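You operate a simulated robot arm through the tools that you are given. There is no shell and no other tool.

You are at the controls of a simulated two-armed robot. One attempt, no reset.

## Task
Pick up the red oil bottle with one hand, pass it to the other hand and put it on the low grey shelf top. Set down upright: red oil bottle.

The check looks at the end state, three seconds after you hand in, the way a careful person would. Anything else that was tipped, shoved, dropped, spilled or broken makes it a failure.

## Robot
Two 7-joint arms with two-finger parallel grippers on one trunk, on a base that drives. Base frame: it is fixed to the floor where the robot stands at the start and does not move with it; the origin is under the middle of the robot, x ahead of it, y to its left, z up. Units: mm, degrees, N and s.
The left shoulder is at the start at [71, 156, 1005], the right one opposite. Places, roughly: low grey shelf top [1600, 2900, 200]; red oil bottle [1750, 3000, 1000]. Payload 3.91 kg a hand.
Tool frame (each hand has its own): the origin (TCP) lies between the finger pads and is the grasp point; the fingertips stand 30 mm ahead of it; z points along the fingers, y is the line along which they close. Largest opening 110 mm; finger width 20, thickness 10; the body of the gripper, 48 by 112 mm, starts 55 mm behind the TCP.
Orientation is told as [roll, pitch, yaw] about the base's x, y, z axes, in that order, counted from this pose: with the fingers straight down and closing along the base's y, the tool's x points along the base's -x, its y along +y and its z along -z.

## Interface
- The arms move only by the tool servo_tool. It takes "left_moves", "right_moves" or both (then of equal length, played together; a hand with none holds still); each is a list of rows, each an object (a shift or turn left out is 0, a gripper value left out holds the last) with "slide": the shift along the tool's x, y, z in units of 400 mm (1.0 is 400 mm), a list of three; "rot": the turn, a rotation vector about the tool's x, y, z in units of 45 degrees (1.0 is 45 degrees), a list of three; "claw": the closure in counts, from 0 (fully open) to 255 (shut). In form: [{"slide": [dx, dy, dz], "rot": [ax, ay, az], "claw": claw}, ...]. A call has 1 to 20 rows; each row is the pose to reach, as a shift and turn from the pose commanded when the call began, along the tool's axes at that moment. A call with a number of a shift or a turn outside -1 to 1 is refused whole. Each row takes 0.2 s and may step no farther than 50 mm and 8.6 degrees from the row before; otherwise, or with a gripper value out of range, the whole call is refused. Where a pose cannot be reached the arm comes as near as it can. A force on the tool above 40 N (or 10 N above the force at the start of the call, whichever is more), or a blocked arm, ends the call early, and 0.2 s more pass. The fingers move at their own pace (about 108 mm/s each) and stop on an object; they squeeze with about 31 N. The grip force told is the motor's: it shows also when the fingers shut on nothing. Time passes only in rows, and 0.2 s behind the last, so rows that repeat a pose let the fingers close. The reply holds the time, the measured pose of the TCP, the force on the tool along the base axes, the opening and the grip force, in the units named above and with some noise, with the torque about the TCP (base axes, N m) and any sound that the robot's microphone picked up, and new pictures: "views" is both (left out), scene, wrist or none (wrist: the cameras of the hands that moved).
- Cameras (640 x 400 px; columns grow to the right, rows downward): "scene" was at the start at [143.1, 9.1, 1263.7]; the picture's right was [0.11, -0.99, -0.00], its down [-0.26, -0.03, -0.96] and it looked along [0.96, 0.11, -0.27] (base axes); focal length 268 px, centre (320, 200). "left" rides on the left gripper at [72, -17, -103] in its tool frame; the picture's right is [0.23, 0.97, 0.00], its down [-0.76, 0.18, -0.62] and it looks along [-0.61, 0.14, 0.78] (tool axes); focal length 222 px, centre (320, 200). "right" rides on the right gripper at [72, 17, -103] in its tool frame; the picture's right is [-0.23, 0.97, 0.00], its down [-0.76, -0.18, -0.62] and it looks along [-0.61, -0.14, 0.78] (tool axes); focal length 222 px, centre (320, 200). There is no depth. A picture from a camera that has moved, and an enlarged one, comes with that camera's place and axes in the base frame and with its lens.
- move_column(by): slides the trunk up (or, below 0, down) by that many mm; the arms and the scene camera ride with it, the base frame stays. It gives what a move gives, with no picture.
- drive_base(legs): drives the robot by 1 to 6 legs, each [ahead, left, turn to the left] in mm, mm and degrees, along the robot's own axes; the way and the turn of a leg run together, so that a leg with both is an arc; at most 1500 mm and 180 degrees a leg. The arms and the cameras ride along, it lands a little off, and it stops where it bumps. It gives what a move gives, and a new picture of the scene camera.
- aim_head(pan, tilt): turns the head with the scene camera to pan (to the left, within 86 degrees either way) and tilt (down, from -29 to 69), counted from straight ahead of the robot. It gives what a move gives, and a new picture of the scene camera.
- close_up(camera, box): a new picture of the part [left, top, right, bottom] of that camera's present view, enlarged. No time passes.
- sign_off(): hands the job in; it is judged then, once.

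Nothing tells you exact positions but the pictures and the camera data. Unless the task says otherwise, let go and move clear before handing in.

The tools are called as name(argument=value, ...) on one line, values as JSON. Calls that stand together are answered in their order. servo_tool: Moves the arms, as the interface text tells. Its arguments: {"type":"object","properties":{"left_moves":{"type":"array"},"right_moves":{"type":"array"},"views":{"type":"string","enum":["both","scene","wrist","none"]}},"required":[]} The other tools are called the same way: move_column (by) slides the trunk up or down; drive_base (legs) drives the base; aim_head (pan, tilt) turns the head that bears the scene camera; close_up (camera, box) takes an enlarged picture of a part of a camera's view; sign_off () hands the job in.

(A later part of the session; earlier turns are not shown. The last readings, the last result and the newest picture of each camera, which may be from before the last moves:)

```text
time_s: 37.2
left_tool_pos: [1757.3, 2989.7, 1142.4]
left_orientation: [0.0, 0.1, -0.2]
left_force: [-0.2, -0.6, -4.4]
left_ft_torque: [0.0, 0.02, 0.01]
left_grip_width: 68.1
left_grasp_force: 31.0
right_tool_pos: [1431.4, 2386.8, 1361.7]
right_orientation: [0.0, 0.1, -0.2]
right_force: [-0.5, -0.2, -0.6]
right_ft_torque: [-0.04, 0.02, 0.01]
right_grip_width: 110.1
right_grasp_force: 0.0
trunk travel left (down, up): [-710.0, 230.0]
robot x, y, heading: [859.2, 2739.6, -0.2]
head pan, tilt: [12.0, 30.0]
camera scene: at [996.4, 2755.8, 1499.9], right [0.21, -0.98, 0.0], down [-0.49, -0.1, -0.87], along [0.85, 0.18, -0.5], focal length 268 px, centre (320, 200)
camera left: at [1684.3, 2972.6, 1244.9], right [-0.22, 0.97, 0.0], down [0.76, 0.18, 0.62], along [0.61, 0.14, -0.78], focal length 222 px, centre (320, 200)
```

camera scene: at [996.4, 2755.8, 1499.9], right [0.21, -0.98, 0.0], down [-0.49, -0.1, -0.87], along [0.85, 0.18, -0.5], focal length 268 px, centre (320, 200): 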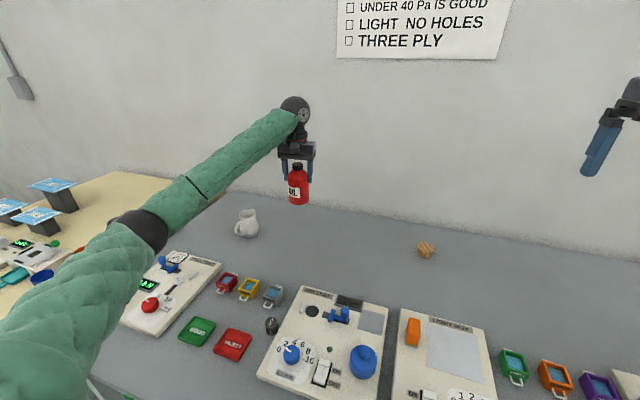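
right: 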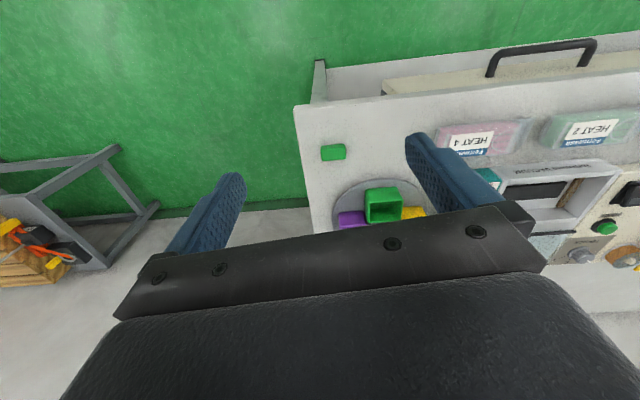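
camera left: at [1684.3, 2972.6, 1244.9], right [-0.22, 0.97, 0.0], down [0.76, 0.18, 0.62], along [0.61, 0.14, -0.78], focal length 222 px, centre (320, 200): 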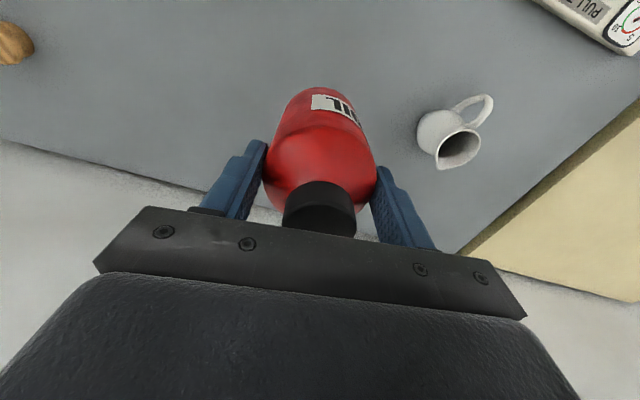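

Holding the bottle firmly (about 0.4 kg). I'll back the base away from the bench before the hand-over.

drive_base(legs=[[-560, 0, 0]])

```text
time_s: 40.5
left_tool_pos: [1202.0, 2984.5, 1141.0]
left_orientation: [0.0, 0.0, -0.8]
left_force: [0.3, -0.7, -2.6]
left_ft_torque: [0.03, 0.0, -0.04]
left_grip_width: 68.0
left_grasp_force: 31.3
right_tool_pos: [870.0, 2383.0, 1362.0]
right_orientation: [0.0, 0.0, -0.8]
right_force: [0.4, -0.4, -0.8]
right_ft_torque: [0.04, -0.02, 0.01]
right_grip_width: 110.0
right_grasp_force: 0.2
trunk travel left (down, up): [-710.0, 230.0]
robot x, y, heading: [303.0, 2742.6, -0.8]
head pan, tilt: [12.0, 30.0]
camera scene: at [438.4, 2758.7, 1500.0], right [0.2, -0.98, 0.0], down [-0.49, -0.1, -0.87], along [0.85, 0.17, -0.5], focal length 268 px, centre (320, 200)
```

scene: 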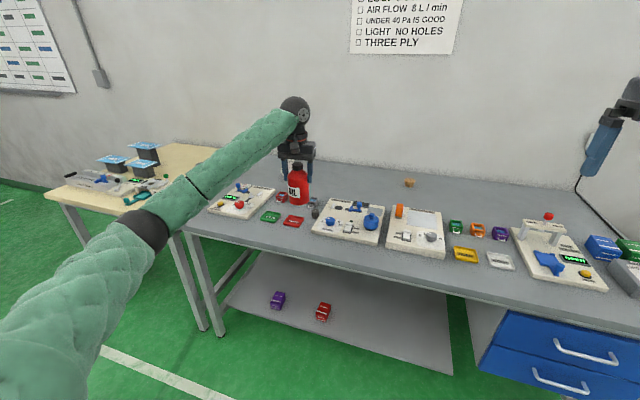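

The base is clear of the bench at x≈303. Plan for hand-over: bring the bottle to about (x 950, y 2840) in front of my chest, turn the left hand about the vertical by −90° so its fingers sit fore-aft, and have the right hand come in from the right, pointing left and ~27° downward, gripping low on the body. First I'll retract the left hand.

servo_tool(left_moves=[{"slide": [0.08, -0.048, 0]}, {"slide": [0.17, -0.1, 0]}, {"slide": [0.26, -0.155, 0]}, {"slide": [0.35, -0.21, 0]}, {"slide": [0.44, -0.265, 0]}, {"slide": [0.53, -0.32, 0]}, {"slide": [0.6, -0.36, 0]}, {"slide": [0.625, -0.375, 0]}], views="scene")

servo_tool(left_moves=[{"rot": [0, 0, 0.16]}, {"rot": [0, 0, 0.33]}, {"rot": [0, 0, 0.5]}, {"rot": [0, 0, 0.67]}, {"rot": [0, 0, 0.84]}, {"rot": [0, 0, 1.0]}, {"rot": [0, 0, 1.0]}], views="scene")

```text
time_s: 42.2
left_tool_pos: [948.4, 2836.5, 1143.0]
left_orientation: [0.0, 0.0, -0.6]
left_force: [-0.3, 0.1, -3.2]
left_ft_torque: [0.0, 0.02, 0.01]
left_grip_width: 68.3
left_grasp_force: 31.0
right_tool_pos: [870.1, 2383.7, 1361.4]
right_orientation: [0.1, 0.0, -0.9]
right_force: [-0.3, -0.4, 0.0]
right_ft_torque: [-0.02, -0.01, 0.0]
right_grip_width: 110.1
right_grasp_force: 0.2
trunk travel left (down, up): [-710.0, 230.0]
robot x, y, heading: [301.3, 2740.9, -0.6]
head pan, tilt: [12.0, 30.0]
camera scene: at [438.6, 2758.5, 1500.1], right [0.2, -0.98, 0.0], down [-0.49, -0.1, -0.87], along [0.85, 0.17, -0.5], focal length 268 px, centre (320, 200)
```

scene: 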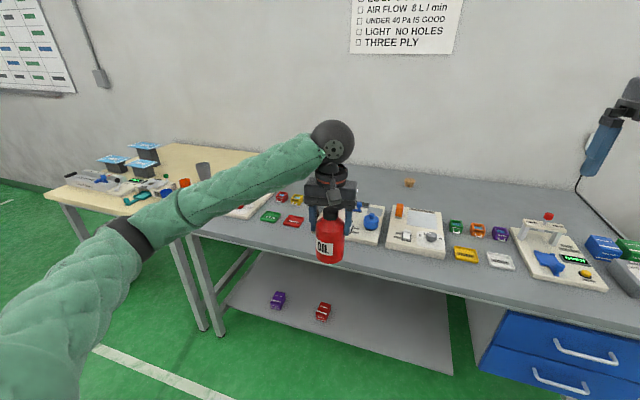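

```text
time_s: 43.9
left_tool_pos: [950.8, 2837.5, 1142.5]
left_orientation: [0.0, 0.0, -45.9]
left_force: [0.6, 1.1, -3.5]
left_ft_torque: [0.02, -0.04, -0.02]
left_grip_width: 68.4
left_grasp_force: 31.2
right_tool_pos: [869.1, 2383.2, 1361.8]
right_orientation: [0.0, 0.0, -0.8]
right_force: [0.3, -0.5, 0.5]
right_ft_torque: [-0.03, 0.0, -0.02]
right_grip_width: 109.9
right_grasp_force: 0.1
trunk travel left (down, up): [-710.0, 230.0]
robot x, y, heading: [297.4, 2740.5, -0.7]
head pan, tilt: [12.0, 30.0]
camera scene: at [438.6, 2758.6, 1500.1], right [0.2, -0.98, 0.0], down [-0.49, -0.1, -0.87], along [0.85, 0.17, -0.5], focal length 268 px, centre (320, 200)
```

scene: 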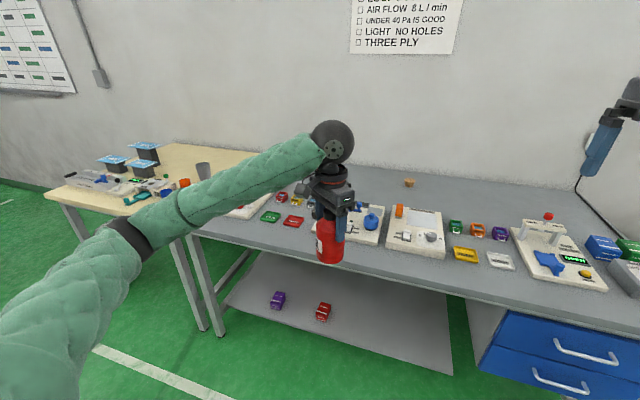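

servo_tool(left_moves=[{"rot": [0, 0, 0.16]}, {"rot": [0, 0, 0.33]}, {"rot": [0, 0, 0.5]}, {"rot": [0, 0, 0.67]}, {"rot": [0, 0, 0.84]}, {"rot": [0, 0, 0.98]}, {"rot": [0, 0, 0.98]}], views="scene")

close_up(camera="scene", box=[240, 100, 420, 280])

```text
time_s: 45.5
left_tool_pos: [949.3, 2837.4, 1141.9]
left_orientation: [0.0, 0.0, -90.0]
left_force: [-0.5, -0.1, -3.7]
left_ft_torque: [-0.01, -0.01, 0.02]
left_grip_width: 68.3
left_grasp_force: 31.1
right_tool_pos: [870.4, 2383.9, 1362.2]
right_orientation: [0.0, 0.0, -0.7]
right_force: [0.0, 0.3, 0.4]
right_ft_torque: [-0.02, 0.03, 0.07]
right_grip_width: 110.3
right_grasp_force: 0.1
trunk travel left (down, up): [-710.0, 230.0]
robot x, y, heading: [300.8, 2742.1, -0.8]
head pan, tilt: [12.0, 30.0]
camera scene: at [438.6, 2758.5, 1500.1], right [0.2, -0.98, 0.0], down [-0.49, -0.1, -0.87], along [0.85, 0.17, -0.5], focal length 268 px, centre (320, 200)
```

scene: 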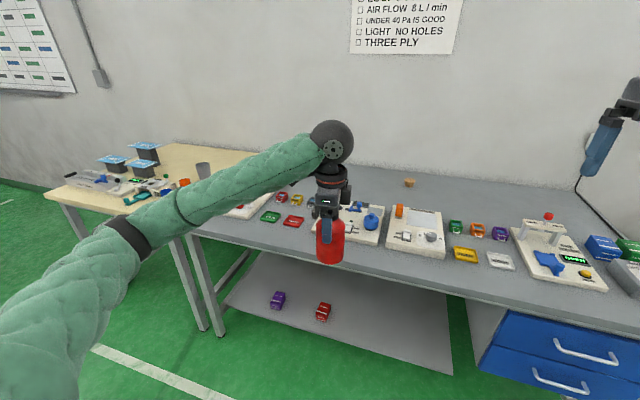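

```text
2.22 times, centred on (330, 190) of scene
camera zoom: at [438.6, 2758.5, 1500.1], right [0.2, -0.98, 0.0], down [-0.49, -0.1, -0.87], along [0.85, 0.17, -0.5], focal length 596 px, centre (298, 222)
```

zoom: 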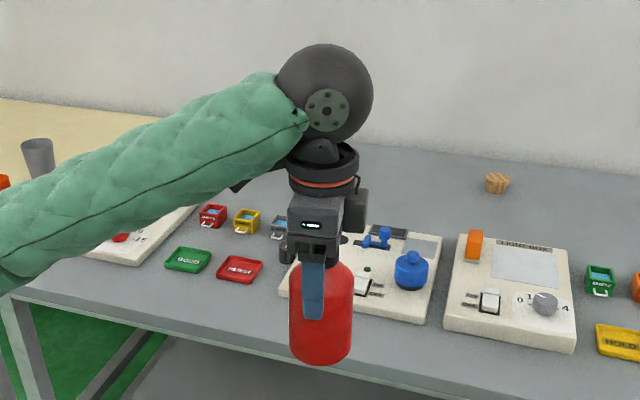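

close_up(camera="left", box=[0, 0, 640, 400])

close_up(camera="right", box=[0, 0, 640, 400])

```text
1.00 times, centred on (320, 200) of left (not enlarged: the box is as wide or as high as the picture)
camera zoom: at [932.4, 2910.0, 1245.6], right [0.97, 0.23, 0.0], down [0.18, -0.76, 0.62], along [0.14, -0.61, -0.78], focal length 222 px, centre (320, 200)
```

zoom: 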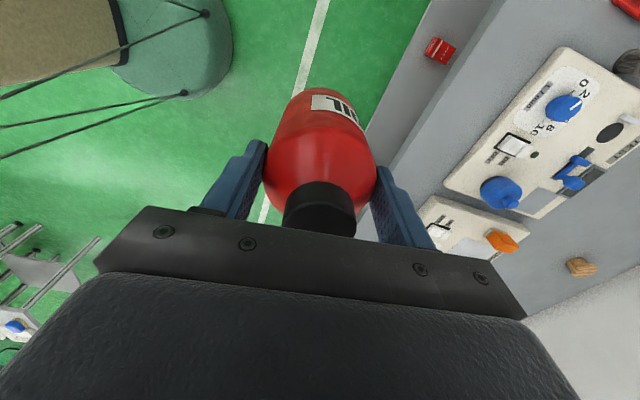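

```text
1.00 times, centred on (320, 200) of right (not enlarged: the box is as wide or as high as the picture)
camera zoom: at [797.3, 2401.1, 1465.2], right [0.24, 0.97, 0.0], down [0.76, -0.19, 0.62], along [0.6, -0.15, -0.78], focal length 222 px, centre (320, 200)
```

zoom: 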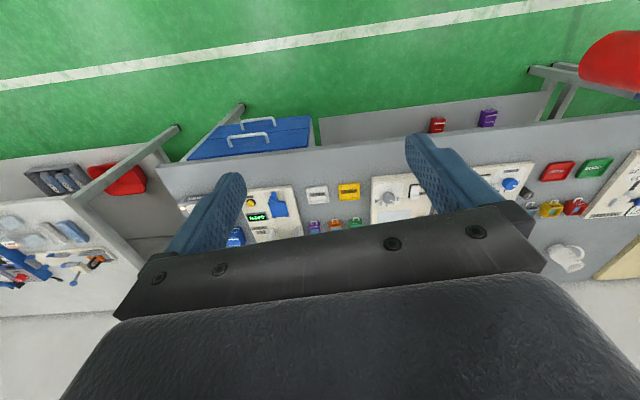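

Left hand holds the bottle with its camera on the far (left) side; bottle base is at z≈1049. Now I'll turn the right hand: yaw +90° then tilt up so it points left and 27° down.

servo_tool(right_moves=[{"rot": [0, 0, -0.17]}, {"rot": [0, 0, -0.34]}, {"rot": [0, 0, -0.51]}, {"rot": [0, 0, -0.68]}, {"rot": [0, 0, -0.85]}, {"rot": [0, 0, -1.0]}, {"rot": [0, 0, -1.0]}], views="none")

servo_tool(right_moves=[{"rot": [0, 0, -0.17]}, {"rot": [0, 0, -0.34]}, {"rot": [0, 0, -0.51]}, {"rot": [0, 0, -0.68]}, {"rot": [0, 0, -0.85]}, {"rot": [0, 0, -1.0]}, {"rot": [0, 0, -1.0]}], views="scene")

```text
time_s: 47.0
left_tool_pos: [950.1, 2837.2, 1141.5]
left_orientation: [-0.1, 0.0, -89.9]
left_force: [-0.2, -0.5, -3.9]
left_ft_torque: [0.01, -0.02, 0.0]
left_grip_width: 68.1
left_grasp_force: 30.9
right_tool_pos: [870.4, 2384.0, 1362.2]
right_orientation: [0.0, 0.0, 44.3]
right_force: [-0.3, -0.8, -0.1]
right_ft_torque: [0.02, -0.01, -0.01]
right_grip_width: 110.1
right_grasp_force: 0.1
trunk travel left (down, up): [-710.0, 230.0]
robot x, y, heading: [298.7, 2740.5, -0.8]
head pan, tilt: [12.0, 30.0]
```

```text
time_s: 48.6
left_tool_pos: [950.1, 2837.8, 1142.7]
left_orientation: [-0.2, 0.0, -89.8]
left_force: [-1.2, 0.5, -3.4]
left_ft_torque: [0.02, 0.0, -0.01]
left_grip_width: 68.5
left_grasp_force: 30.8
right_tool_pos: [730.0, 2562.2, 1347.8]
right_orientation: [0.1, -0.1, 89.2]
right_force: [0.2, -0.3, -0.4]
right_ft_torque: [0.01, 0.0, 0.01]
right_grip_width: 109.9
right_grasp_force: 0.1
right hand out of reach, approached as far as the arm can: row 2, 3, 4, 5, 6, 7
trunk travel left (down, up): [-710.0, 230.0]
robot x, y, heading: [300.4, 2749.1, -0.9]
head pan, tilt: [12.0, 30.0]
camera scene: at [438.6, 2758.1, 1500.0], right [0.2, -0.98, 0.0], down [-0.49, -0.1, -0.87], along [0.85, 0.17, -0.5], focal length 268 px, centre (320, 200)
```

scene: 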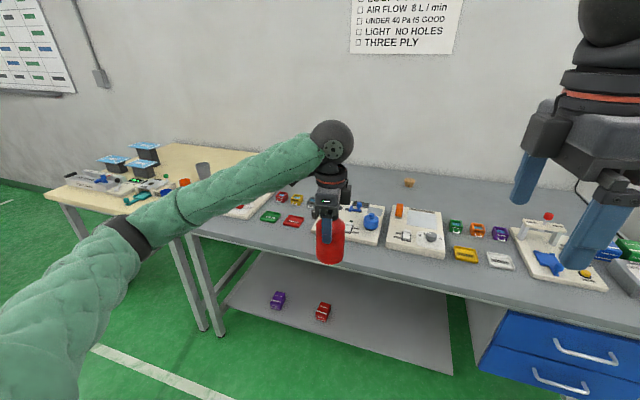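

The right hand hit its reach limit at that yaw and ended at [730, 2562, 1348] instead. I'll check with a null move what the commanded pose is now.

servo_tool(right_moves=[{"slide": [0, 0, 0]}], views="wrist")

```text
time_s: 49.0
left_tool_pos: [950.7, 2838.6, 1142.0]
left_orientation: [-0.1, 0.0, -89.8]
left_force: [-0.4, 0.6, -3.8]
left_ft_torque: [0.04, 0.0, 0.04]
left_grip_width: 68.4
left_grasp_force: 31.1
right_tool_pos: [730.8, 2563.8, 1347.4]
right_orientation: [0.1, 0.0, 89.1]
right_force: [-0.8, 0.6, -0.4]
right_ft_torque: [-0.02, 0.0, 0.01]
right_grip_width: 109.9
right_grasp_force: 0.0
trunk travel left (down, up): [-710.0, 230.0]
robot x, y, heading: [297.9, 2741.1, -0.7]
head pan, tilt: [12.0, 30.0]
camera right: at [712.7, 2491.2, 1450.7], right [-0.97, 0.24, 0.0], down [0.19, 0.76, 0.62], along [0.15, 0.6, -0.78], focal length 222 px, centre (320, 200)
```

right: 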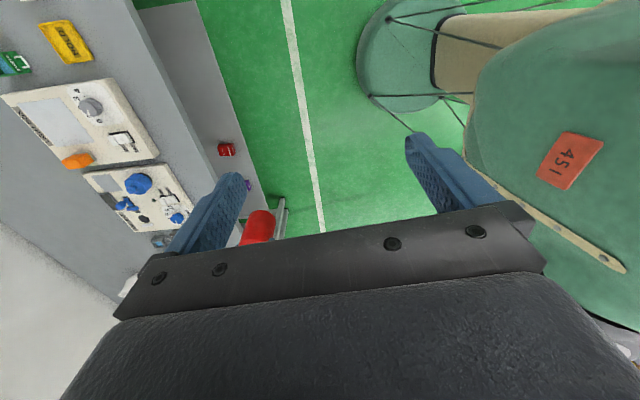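

The commanded pose now equals the reached one. I'll move the right hand forward to beside the bottle (still 240 mm to its right), then tilt it.

servo_tool(right_moves=[{"slide": [-0.016, -0.09, 0.04]}, {"slide": [-0.032, -0.18, 0.08]}, {"slide": [-0.048, -0.27, 0.12]}, {"slide": [-0.064, -0.36, 0.16]}, {"slide": [-0.08, -0.45, 0.2]}, {"slide": [-0.0985, -0.5435, 0.2425]}, {"slide": [-0.0985, -0.5435, 0.2425]}], views="scene")

```text
time_s: 50.6
left_tool_pos: [949.5, 2837.4, 1141.7]
left_orientation: [-0.2, 0.0, -89.9]
left_force: [0.1, 0.0, -4.0]
left_ft_torque: [0.0, 0.01, 0.02]
left_grip_width: 68.2
left_grasp_force: 31.4
right_tool_pos: [812.0, 2662.1, 1275.6]
right_orientation: [0.1, 0.0, 89.0]
right_force: [0.8, -0.5, -0.4]
right_ft_torque: [0.02, -0.03, -0.03]
right_grip_width: 110.1
right_grasp_force: 0.1
right hand out of reach, approached as far as the arm can: row 1, 2, 3, 4, 5, 6, 7
trunk travel left (down, up): [-710.0, 230.0]
robot x, y, heading: [300.3, 2744.4, -0.6]
head pan, tilt: [12.0, 30.0]
camera scene: at [438.8, 2758.8, 1500.0], right [0.2, -0.98, 0.0], down [-0.49, -0.1, -0.87], along [0.85, 0.17, -0.5], focal length 268 px, centre (320, 200)
```

scene: 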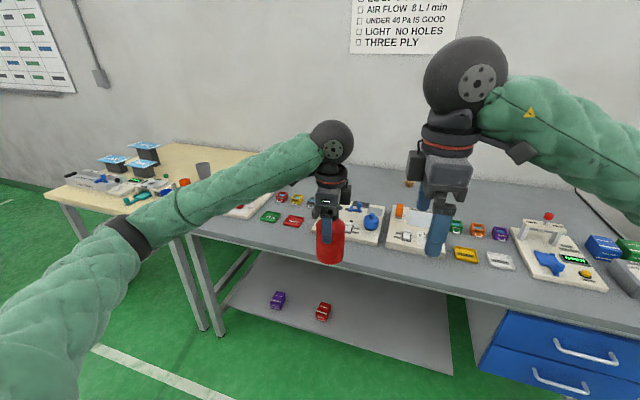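

The right wrist is near a yaw limit at 89°. I'll use a more comfortable diagonal approach instead: yaw back to ~60° and then tilt, checking reach.

servo_tool(right_moves=[{"rot": [0, 0, 0.16]}, {"rot": [0, 0, 0.32]}, {"rot": [0, 0, 0.48]}, {"rot": [0, 0, 0.644]}, {"rot": [0, 0, 0.644]}], views="none")

servo_tool(right_moves=[{"rot": [0, -0.17, 0]}, {"rot": [0, -0.34, 0]}, {"rot": [0, -0.51, 0]}, {"rot": [0, -0.68, 0]}, {"rot": [0, -0.68, 0]}], views="scene")

```text
time_s: 51.9
left_tool_pos: [949.3, 2838.1, 1142.0]
left_orientation: [-0.1, 0.0, -89.8]
left_force: [-0.7, 0.5, -3.8]
left_ft_torque: [0.0, -0.02, 0.0]
left_grip_width: 68.5
left_grasp_force: 31.0
right_tool_pos: [812.5, 2659.9, 1274.9]
right_orientation: [0.0, 0.0, 60.2]
right_force: [-0.2, 1.0, -0.7]
right_ft_torque: [0.02, 0.02, -0.01]
right_grip_width: 110.1
right_grasp_force: 0.0
trunk travel left (down, up): [-710.0, 230.0]
robot x, y, heading: [294.0, 2742.4, -0.7]
head pan, tilt: [12.0, 30.0]
```

```text
time_s: 53.0
left_tool_pos: [950.2, 2839.4, 1141.8]
left_orientation: [-0.1, 0.0, -89.8]
left_force: [0.1, 1.3, -3.2]
left_ft_torque: [0.02, -0.03, 0.0]
left_grip_width: 68.1
left_grasp_force: 31.0
right_tool_pos: [813.4, 2660.5, 1272.7]
right_orientation: [0.0, -30.6, 60.3]
right_force: [0.0, -0.2, 0.5]
right_ft_torque: [-0.03, 0.05, 0.0]
right_grip_width: 110.1
right_grasp_force: 0.0
trunk travel left (down, up): [-710.0, 230.0]
robot x, y, heading: [302.6, 2742.0, -0.7]
head pan, tilt: [12.0, 30.0]
camera scene: at [438.9, 2759.7, 1500.0], right [0.2, -0.98, 0.0], down [-0.49, -0.1, -0.87], along [0.85, 0.17, -0.5], focal length 268 px, centre (320, 200)
```

scene: 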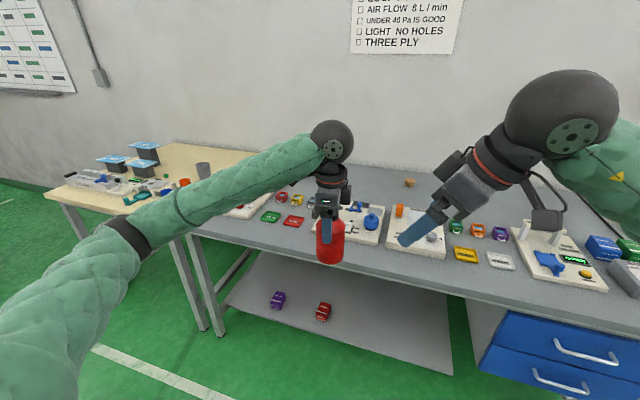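

Tilting works at yaw 60°. Continuing the tilt to −63°.

servo_tool(right_moves=[{"rot": [0, -0.18, 0]}, {"rot": [0, -0.36, 0]}, {"rot": [0, -0.54, 0]}, {"rot": [0, -0.72, 0]}, {"rot": [0, -0.72, 0]}], views="both")

```text
time_s: 54.2
left_tool_pos: [950.0, 2838.5, 1141.8]
left_orientation: [0.0, -0.1, -89.9]
left_force: [-0.2, 0.5, -3.9]
left_ft_torque: [0.0, -0.02, -0.01]
left_grip_width: 68.4
left_grasp_force: 30.8
right_tool_pos: [833.7, 2661.6, 1278.5]
right_orientation: [0.1, -63.0, 60.3]
right_force: [0.0, 0.8, 0.7]
right_ft_torque: [0.02, 0.02, -0.03]
right_grip_width: 110.2
right_grasp_force: 0.1
right hand out of reach, approached as far as the arm can: row 3, 4, 5
trunk travel left (down, up): [-710.0, 230.0]
robot x, y, heading: [300.7, 2742.3, -1.0]
head pan, tilt: [12.0, 30.0]
camera scene: at [438.5, 2759.3, 1500.1], right [0.2, -0.98, 0.0], down [-0.49, -0.1, -0.87], along [0.85, 0.17, -0.5], focal length 268 px, centre (320, 200)
camera right: at [756.0, 2560.8, 1260.3], right [-0.79, 0.57, 0.2], down [0.05, -0.27, 0.96], along [0.6, 0.77, 0.19], focal length 222 px, centre (320, 200)
```

scene: 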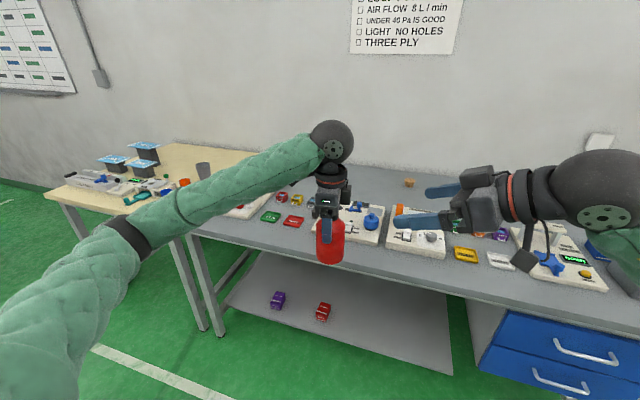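
right: 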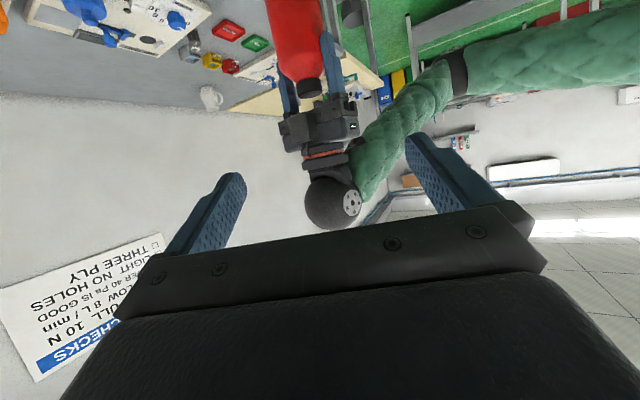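

The right hand now points left-forward (yaw 60°) and 27° down. I'll turn the left hand a further −30° so the closing lines of both hands are parallel.

servo_tool(left_moves=[{"rot": [0, 0, 0.16]}, {"rot": [0, 0, 0.32]}, {"rot": [0, 0, 0.48]}, {"rot": [0, 0, 0.664]}, {"rot": [0, 0, 0.664]}], views="both")

```text
time_s: 55.5
left_tool_pos: [950.2, 2836.9, 1142.2]
left_orientation: [0.0, 0.1, -119.8]
left_force: [0.8, -0.1, -4.8]
left_ft_torque: [-0.02, 0.03, 0.02]
left_grip_width: 68.4
left_grasp_force: 30.7
right_tool_pos: [833.3, 2661.0, 1278.2]
right_orientation: [0.2, -63.0, 60.2]
right_force: [0.4, -0.5, -0.7]
right_ft_torque: [0.0, 0.03, 0.02]
right_grip_width: 110.2
right_grasp_force: 0.1
trunk travel left (down, up): [-710.0, 230.0]
robot x, y, heading: [295.9, 2743.0, -0.7]
head pan, tilt: [12.0, 30.0]
camera scene: at [438.6, 2758.6, 1500.1], right [0.2, -0.98, 0.0], down [-0.49, -0.1, -0.87], along [0.85, 0.17, -0.5], focal length 268 px, centre (320, 200)
camera left: at [971.0, 2908.7, 1245.1], right [0.96, -0.29, 0.0], down [-0.22, -0.75, 0.62], along [-0.18, -0.6, -0.78], focal length 222 px, centre (320, 200)
```

scene: 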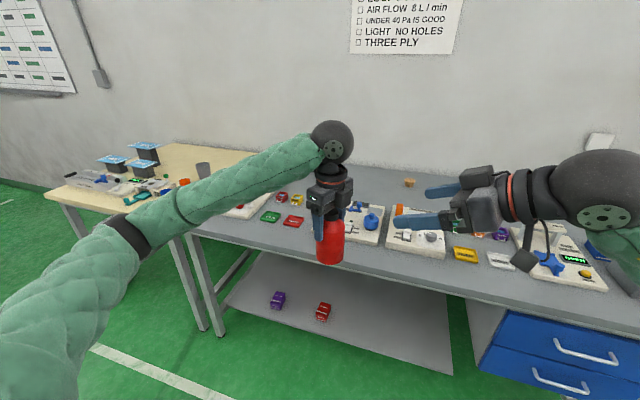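
left: 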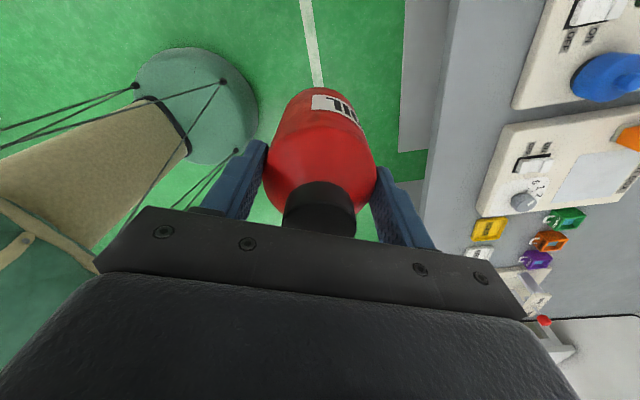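

Both hands are aligned. Moving the right hand down and then to a pre-grasp spot about 150 mm short of the bottle.

servo_tool(right_moves=[{"slide": [0.09, -0.018, 0]}, {"slide": [0.183, -0.036, 0]}, {"slide": [0.183, -0.036, 0.1]}, {"slide": [0.183, -0.036, 0.2]}, {"slide": [0.183, -0.036, 0.2835]}, {"slide": [0.183, -0.036, 0.2835]}], views="both")

close_up(camera="left", box=[0, 0, 640, 400])

```text
time_s: 56.9
left_tool_pos: [949.8, 2836.2, 1140.7]
left_orientation: [0.0, 0.0, -119.8]
left_force: [-0.9, 0.5, -4.5]
left_ft_torque: [0.0, -0.02, 0.01]
left_grip_width: 68.1
left_grasp_force: 31.3
right_tool_pos: [878.7, 2711.5, 1159.6]
right_orientation: [0.1, -63.1, 60.1]
right_force: [-0.2, -0.2, 0.0]
right_ft_torque: [-0.01, 0.02, -0.03]
right_grip_width: 110.0
right_grasp_force: 0.0
right hand out of reach, approached as far as the arm can: row 1, 2
trunk travel left (down, up): [-710.0, 230.0]
robot x, y, heading: [298.1, 2739.2, -0.7]
head pan, tilt: [12.0, 30.0]
camera scene: at [438.2, 2758.1, 1500.1], right [0.2, -0.98, 0.0], down [-0.49, -0.1, -0.87], along [0.85, 0.17, -0.5], focal length 268 px, centre (320, 200)
camera right: at [801.4, 2611.7, 1142.0], right [-0.79, 0.57, 0.2], down [0.05, -0.27, 0.96], along [0.61, 0.77, 0.19], focal length 222 px, centre (320, 200)
```

scene: 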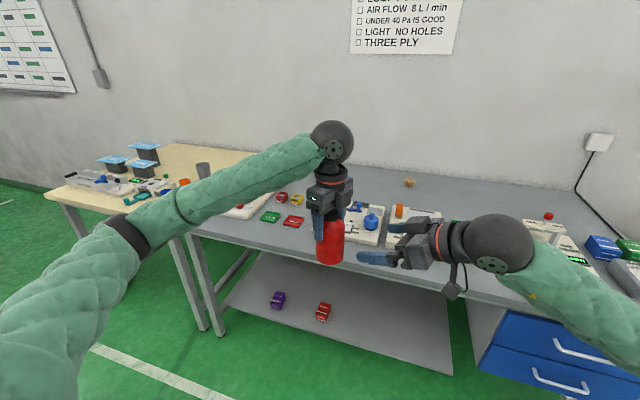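
right: 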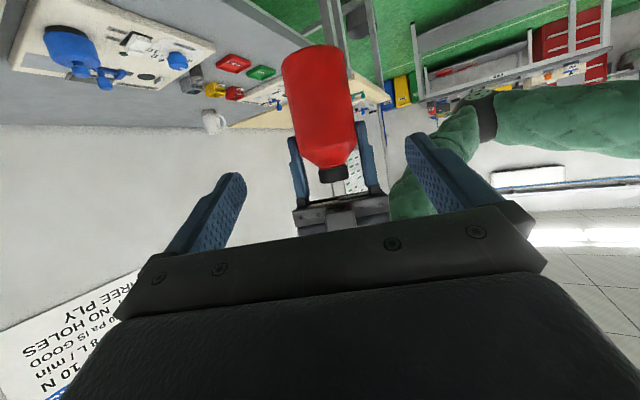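

```text
1.00 times, centred on (320, 200) of left (not enlarged: the box is as wide or as high as the picture)
camera zoom: at [970.6, 2908.4, 1245.4], right [0.96, -0.29, 0.0], down [-0.22, -0.75, 0.62], along [-0.18, -0.6, -0.78], focal length 222 px, centre (320, 200)
```

zoom: 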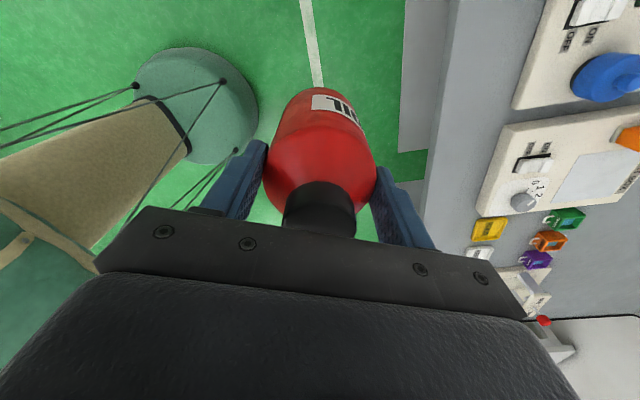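

close_up(camera="right", box=[220, 30, 420, 230])

close_up(camera="scene", box=[280, 160, 480, 310])

```text
2.00 times, centred on (320, 130) of right
camera zoom: at [801.4, 2611.7, 1142.0], right [-0.79, 0.57, 0.2], down [0.05, -0.27, 0.96], along [0.61, 0.77, 0.19], focal length 444 px, centre (320, 340)
```

zoom: 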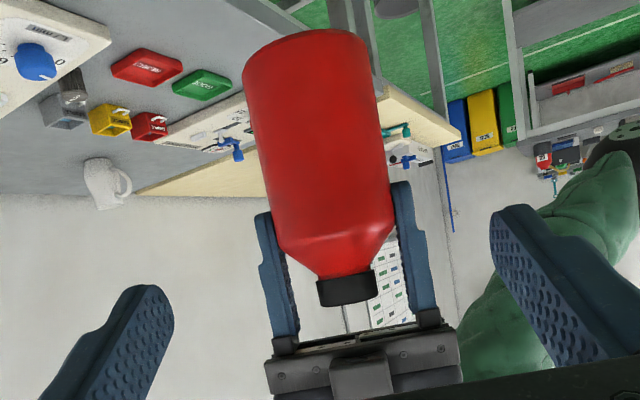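

```text
2.67 times, centred on (380, 235) of scene
camera zoom: at [438.2, 2758.1, 1500.1], right [0.2, -0.98, 0.0], down [-0.49, -0.1, -0.87], along [0.85, 0.17, -0.5], focal length 715 px, centre (160, 107)
```

zoom: 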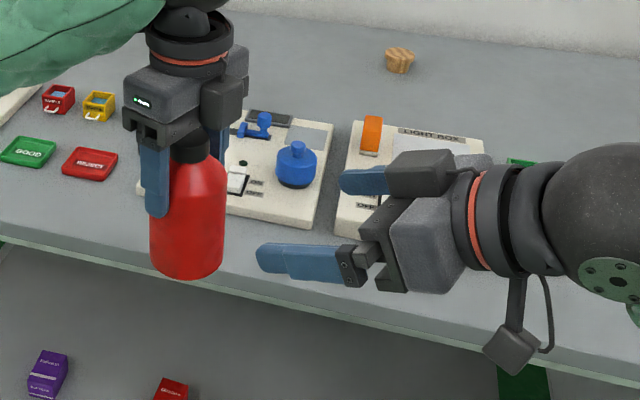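

I see the bottle clearly from the right wrist: bottle base ≈1045, left fingertips ≈1112. There's a box on top of each gripper, so I'll flatten the right hand to ~17° down for more clearance and move to a closer pre-grasp point.

servo_tool(right_moves=[{"slide": [0.03, 0, 0.03], "rot": [0, -0.111, 0]}, {"slide": [0.057, 0.001, 0.084], "rot": [0, -0.222, 0]}, {"slide": [0.057, 0.001, 0.084], "rot": [0, -0.222, 0]}, {"slide": [0.057, 0.001, 0.084], "rot": [0, -0.222, 0]}], views="both")

close_up(camera="right", box=[200, 0, 440, 240])

close_up(camera="scene", box=[280, 160, 480, 310])

```text
time_s: 57.9
left_tool_pos: [949.1, 2838.2, 1142.5]
left_orientation: [0.0, 0.1, -119.8]
left_force: [-0.6, 0.1, -3.9]
left_ft_torque: [0.0, 0.02, 0.04]
left_grip_width: 67.9
left_grasp_force: 31.4
right_tool_pos: [889.7, 2729.7, 1124.3]
right_orientation: [0.1, -73.0, 60.1]
right_force: [-0.1, 0.7, 0.3]
right_ft_torque: [0.03, 0.0, 0.02]
right_grip_width: 109.8
right_grasp_force: 0.0
trunk travel left (down, up): [-710.0, 230.0]
robot x, y, heading: [301.3, 2744.5, -0.7]
head pan, tilt: [12.0, 30.0]
camera scene: at [438.6, 2758.6, 1500.0], right [0.19, -0.98, 0.0], down [-0.49, -0.1, -0.87], along [0.85, 0.17, -0.5], focal length 268 px, centre (320, 200)
camera right: at [814.0, 2633.0, 1084.9], right [-0.81, 0.54, 0.22], down [-0.03, -0.41, 0.91], along [0.58, 0.73, 0.35], focal length 222 px, centre (320, 200)
```

scene: 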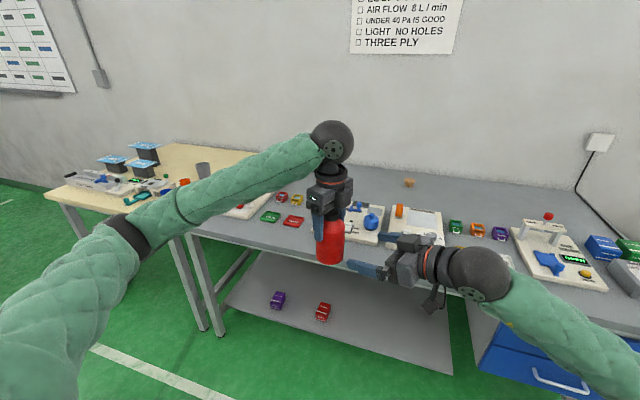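
right: 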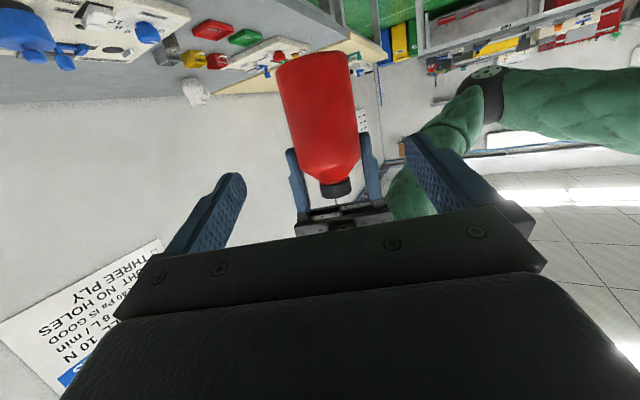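

```text
1.67 times, centred on (320, 120) of right
camera zoom: at [814.0, 2633.0, 1084.9], right [-0.81, 0.54, 0.22], down [-0.03, -0.41, 0.91], along [0.58, 0.73, 0.35], focal length 370 px, centre (320, 333)
```

zoom: 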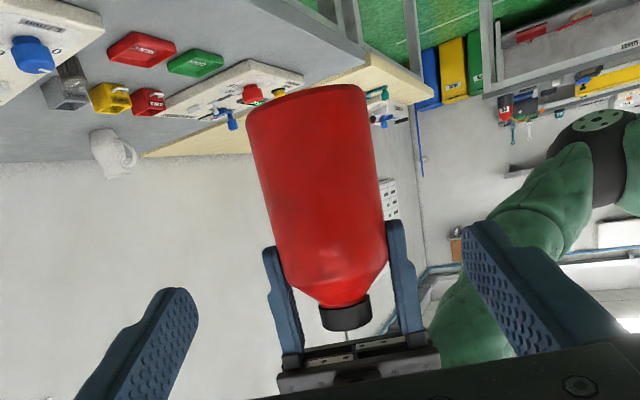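

```text
2.67 times, centred on (380, 235) of scene
camera zoom: at [438.6, 2758.6, 1500.0], right [0.19, -0.98, 0.0], down [-0.49, -0.1, -0.87], along [0.85, 0.17, -0.5], focal length 715 px, centre (160, 107)
```

zoom: 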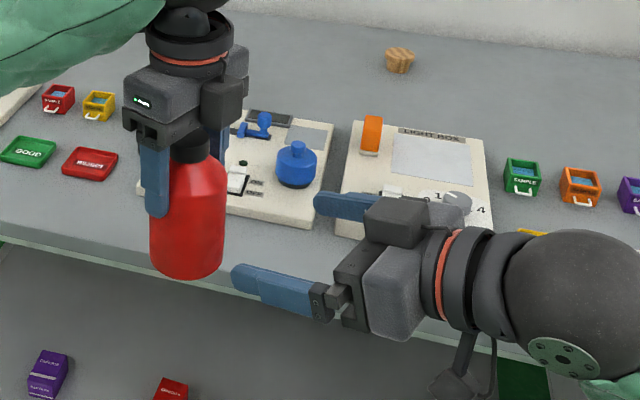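

Alignment checks out: bottle axis lies straight ahead of the right hand (within ~2 mm). Advancing 80 mm, then I'll check before the last 39 mm.

servo_tool(right_moves=[{"slide": [0.001, 0.002, 0.06]}, {"slide": [0.002, 0.004, 0.12]}, {"slide": [0.002, 0.004, 0.17]}, {"slide": [0.002, 0.004, 0.2]}, {"slide": [0.002, 0.004, 0.2]}], views="both")

close_up(camera="scene", box=[270, 150, 430, 290])

close_up(camera="right", box=[160, 0, 480, 240])

```text
time_s: 59.0
left_tool_pos: [948.8, 2837.9, 1141.3]
left_orientation: [0.0, -0.1, -119.7]
left_force: [-0.1, -0.2, -3.6]
left_ft_torque: [0.04, 0.0, 0.0]
left_grip_width: 68.0
left_grasp_force: 31.1
right_tool_pos: [924.1, 2797.0, 1102.1]
right_orientation: [0.0, -72.9, 60.2]
right_force: [0.1, -0.2, 0.9]
right_ft_torque: [0.02, -0.01, -0.02]
right_grip_width: 110.1
right_grasp_force: 0.2
trunk travel left (down, up): [-710.0, 230.0]
robot x, y, heading: [300.2, 2746.1, -0.8]
head pan, tilt: [12.0, 30.0]
camera scene: at [438.3, 2758.4, 1500.1], right [0.2, -0.98, 0.0], down [-0.49, -0.1, -0.87], along [0.85, 0.17, -0.5], focal length 268 px, centre (320, 200)
camera right: at [849.3, 2700.9, 1061.9], right [-0.81, 0.54, 0.22], down [-0.03, -0.41, 0.91], along [0.58, 0.73, 0.35], focal length 222 px, centre (320, 200)
```

scene: 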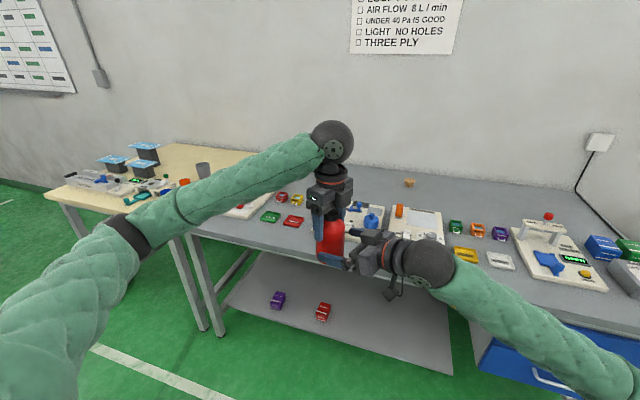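
right: 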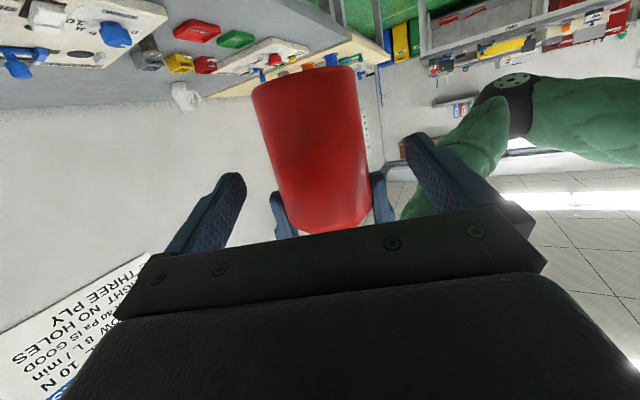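

```text
2.86 times, centred on (350, 220) of scene
camera zoom: at [438.3, 2758.4, 1500.1], right [0.2, -0.98, 0.0], down [-0.49, -0.1, -0.87], along [0.85, 0.17, -0.5], focal length 766 px, centre (234, 143)
```

zoom: 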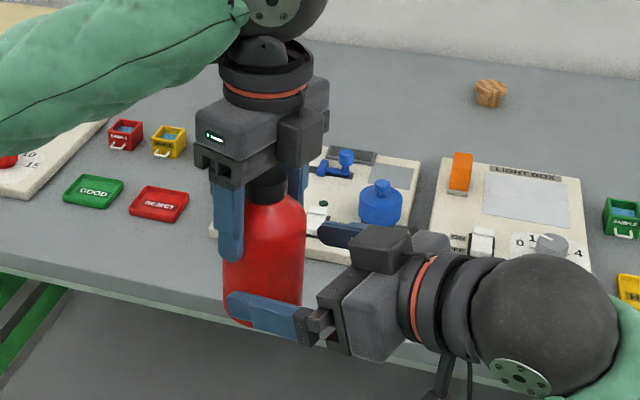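

```text
1.67 times, centred on (320, 120) of right
camera zoom: at [849.3, 2700.9, 1061.9], right [-0.81, 0.54, 0.22], down [-0.03, -0.41, 0.91], along [0.58, 0.73, 0.35], focal length 370 px, centre (320, 333)
```

zoom: 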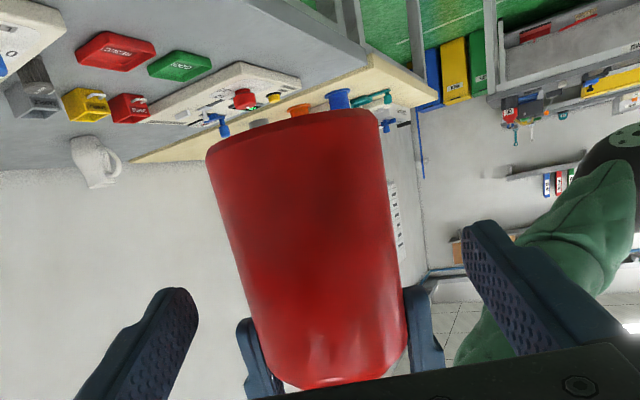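

Clear all round. Advancing the last 40 mm and closing the right gripper gently afterwards.

servo_tool(right_moves=[{"slide": [0.001, -0.001, 0.04]}, {"slide": [0.002, -0.002, 0.075]}, {"slide": [0.003, -0.003, 0.1]}, {"slide": [0.003, -0.003, 0.1]}], views="both")

close_up(camera="scene", box=[270, 150, 430, 290])

```text
time_s: 60.0
left_tool_pos: [949.5, 2836.6, 1141.8]
left_orientation: [0.0, 0.0, -119.8]
left_force: [-0.5, 1.2, -4.1]
left_ft_torque: [-0.02, -0.01, 0.02]
left_grip_width: 68.4
left_grasp_force: 30.9
right_tool_pos: [944.6, 2830.0, 1087.8]
right_orientation: [0.2, -73.0, 60.2]
right_force: [0.3, -0.6, 0.6]
right_ft_torque: [-0.03, 0.01, -0.02]
right_grip_width: 110.3
right_grasp_force: 0.0
trunk travel left (down, up): [-710.0, 230.0]
robot x, y, heading: [300.7, 2742.0, -0.8]
head pan, tilt: [12.0, 30.0]
camera scene: at [438.5, 2758.5, 1500.1], right [0.2, -0.98, 0.0], down [-0.49, -0.1, -0.87], along [0.85, 0.17, -0.5], focal length 268 px, centre (320, 200)
camera right: at [869.4, 2733.2, 1048.6], right [-0.81, 0.54, 0.22], down [-0.03, -0.41, 0.91], along [0.58, 0.73, 0.35], focal length 222 px, centre (320, 200)
```

scene: 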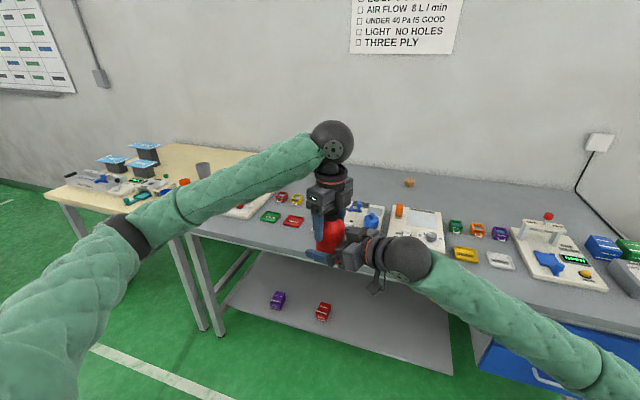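
right: 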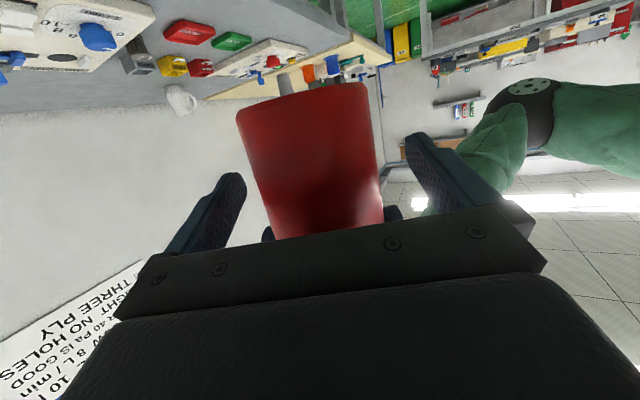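

```text
2.86 times, centred on (350, 220) of scene
camera zoom: at [438.5, 2758.5, 1500.1], right [0.2, -0.98, 0.0], down [-0.49, -0.1, -0.87], along [0.85, 0.17, -0.5], focal length 766 px, centre (234, 143)
```

zoom: 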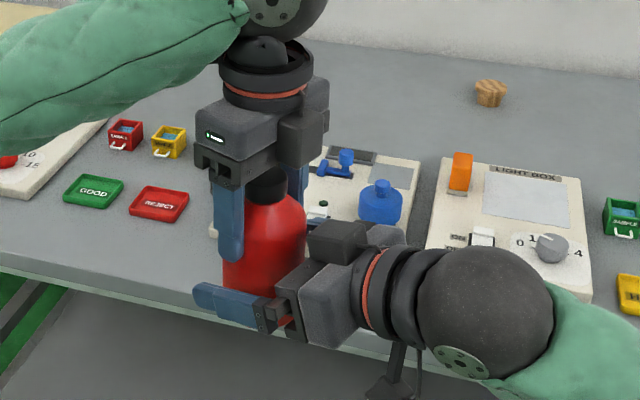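

The right fingers straddle the lower body well below the left fingertips. Closing the right gripper.

servo_tool(right_moves=[{"slide": [0, 0, 0], "claw": 75}, {"slide": [0, 0, 0], "claw": 90}, {"slide": [0, 0, 0], "claw": 120}, {"slide": [0, 0, 0], "claw": 255}, {"slide": [0, 0, 0], "claw": 255}, {"slide": [0, 0, 0], "claw": 255}], views="both")

close_up(camera="scene", box=[270, 150, 430, 290])

```text
time_s: 61.5
left_tool_pos: [950.9, 2837.7, 1141.3]
left_orientation: [-0.1, 0.1, -119.8]
left_force: [-7.0, 3.4, -2.2]
left_ft_torque: [0.08, 0.23, 0.04]
left_grip_width: 68.4
left_grasp_force: 31.1
right_tool_pos: [944.5, 2829.7, 1089.7]
right_orientation: [0.1, -72.9, 60.1]
right_force: [7.4, -3.5, 0.5]
right_ft_torque: [0.06, 0.14, -0.1]
right_grip_width: 68.8
right_grasp_force: 31.6
trunk travel left (down, up): [-710.0, 230.0]
robot x, y, heading: [300.9, 2741.9, -0.7]
head pan, tilt: [12.0, 30.0]
camera scene: at [438.6, 2758.7, 1500.0], right [0.2, -0.98, 0.0], down [-0.49, -0.1, -0.87], along [0.85, 0.17, -0.5], focal length 268 px, centre (320, 200)
camera right: at [869.8, 2733.0, 1048.5], right [-0.81, 0.54, 0.22], down [-0.03, -0.41, 0.91], along [0.58, 0.73, 0.35], focal length 222 px, centre (320, 200)
```

scene: 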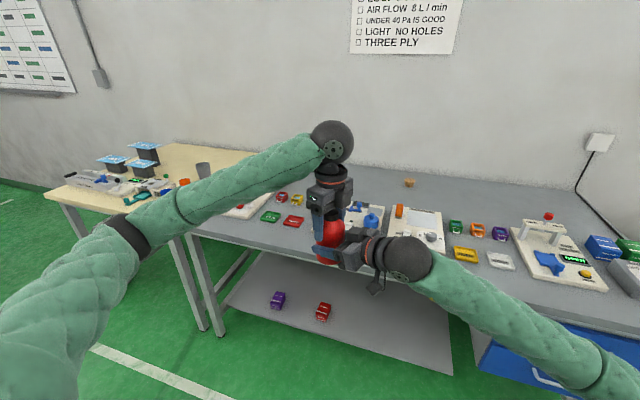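
right: 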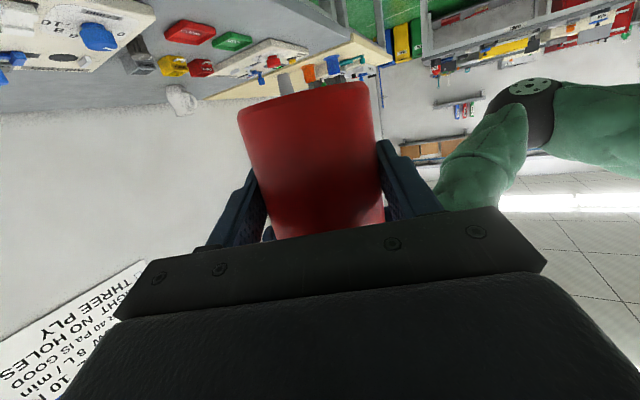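

```text
2.86 times, centred on (350, 220) of scene
camera zoom: at [438.6, 2758.7, 1500.0], right [0.2, -0.98, 0.0], down [-0.49, -0.1, -0.87], along [0.85, 0.17, -0.5], focal length 766 px, centre (234, 143)
```

zoom: 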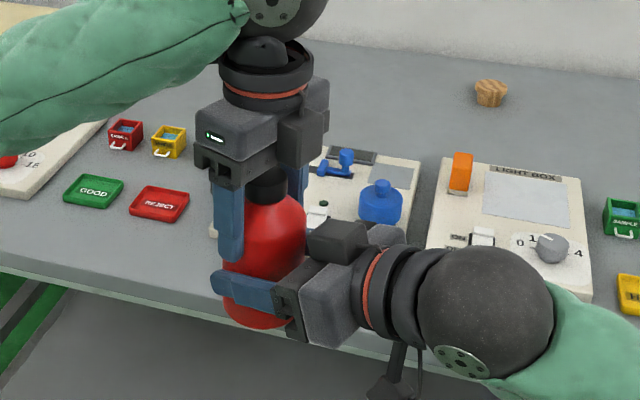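

Both hands grip the bottle (right 68.8 mm at ~31 N). Now releasing with the left hand, holding still.

servo_tool(left_moves=[{"slide": [0, 0, 0], "claw": 60}, {"slide": [0, 0, 0], "claw": 20}, {"slide": [0, 0, 0], "claw": 0}, {"slide": [0, 0, 0], "claw": 0}], views="both")

close_up(camera="scene", box=[270, 150, 430, 290])

```text
time_s: 62.5
left_tool_pos: [948.8, 2837.1, 1142.1]
left_orientation: [0.1, 0.0, -119.7]
left_force: [0.2, 0.3, -0.1]
left_ft_torque: [0.03, 0.01, -0.04]
left_grip_width: 109.9
left_grasp_force: 0.0
right_tool_pos: [944.0, 2830.1, 1086.8]
right_orientation: [0.1, -73.0, 60.1]
right_force: [-0.3, -0.1, 0.2]
right_ft_torque: [-0.05, -0.01, -0.01]
right_grip_width: 68.7
right_grasp_force: 31.0
trunk travel left (down, up): [-710.0, 230.0]
robot x, y, heading: [299.5, 2742.6, -0.7]
head pan, tilt: [12.0, 30.0]
camera scene: at [438.6, 2758.7, 1500.0], right [0.2, -0.98, 0.0], down [-0.49, -0.1, -0.87], along [0.85, 0.17, -0.5], focal length 268 px, centre (320, 200)
camera left: at [971.0, 2908.8, 1245.1], right [0.96, -0.29, 0.0], down [-0.22, -0.75, 0.62], along [-0.18, -0.6, -0.78], focal length 222 px, centre (320, 200)
```

scene: 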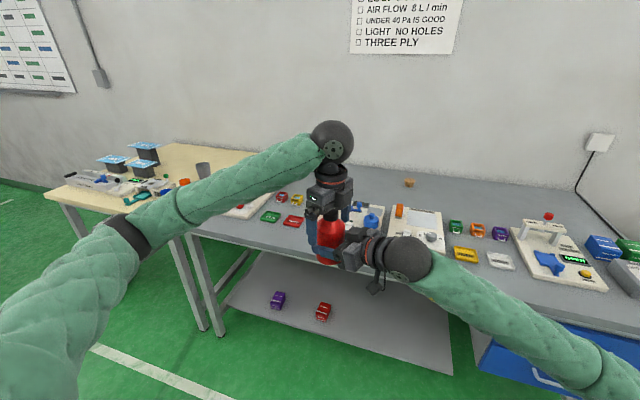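
left: 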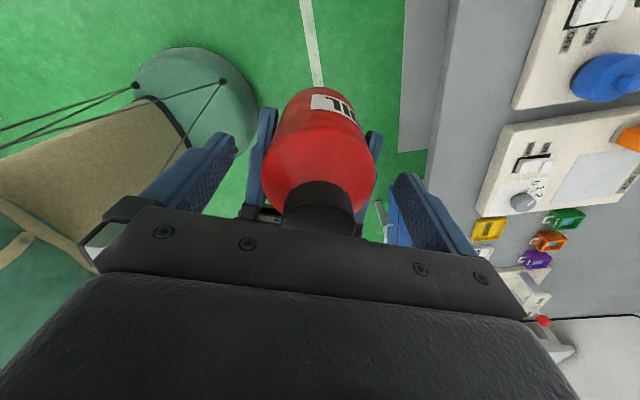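

```text
2.86 times, centred on (350, 220) of scene
camera zoom: at [438.6, 2758.7, 1500.0], right [0.2, -0.98, 0.0], down [-0.49, -0.1, -0.87], along [0.85, 0.17, -0.5], focal length 766 px, centre (234, 143)
```

zoom: 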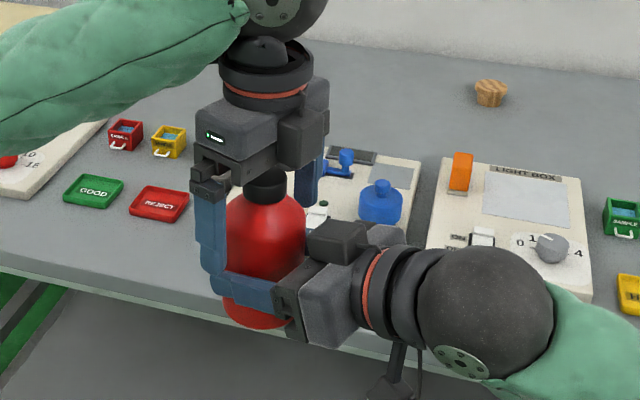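

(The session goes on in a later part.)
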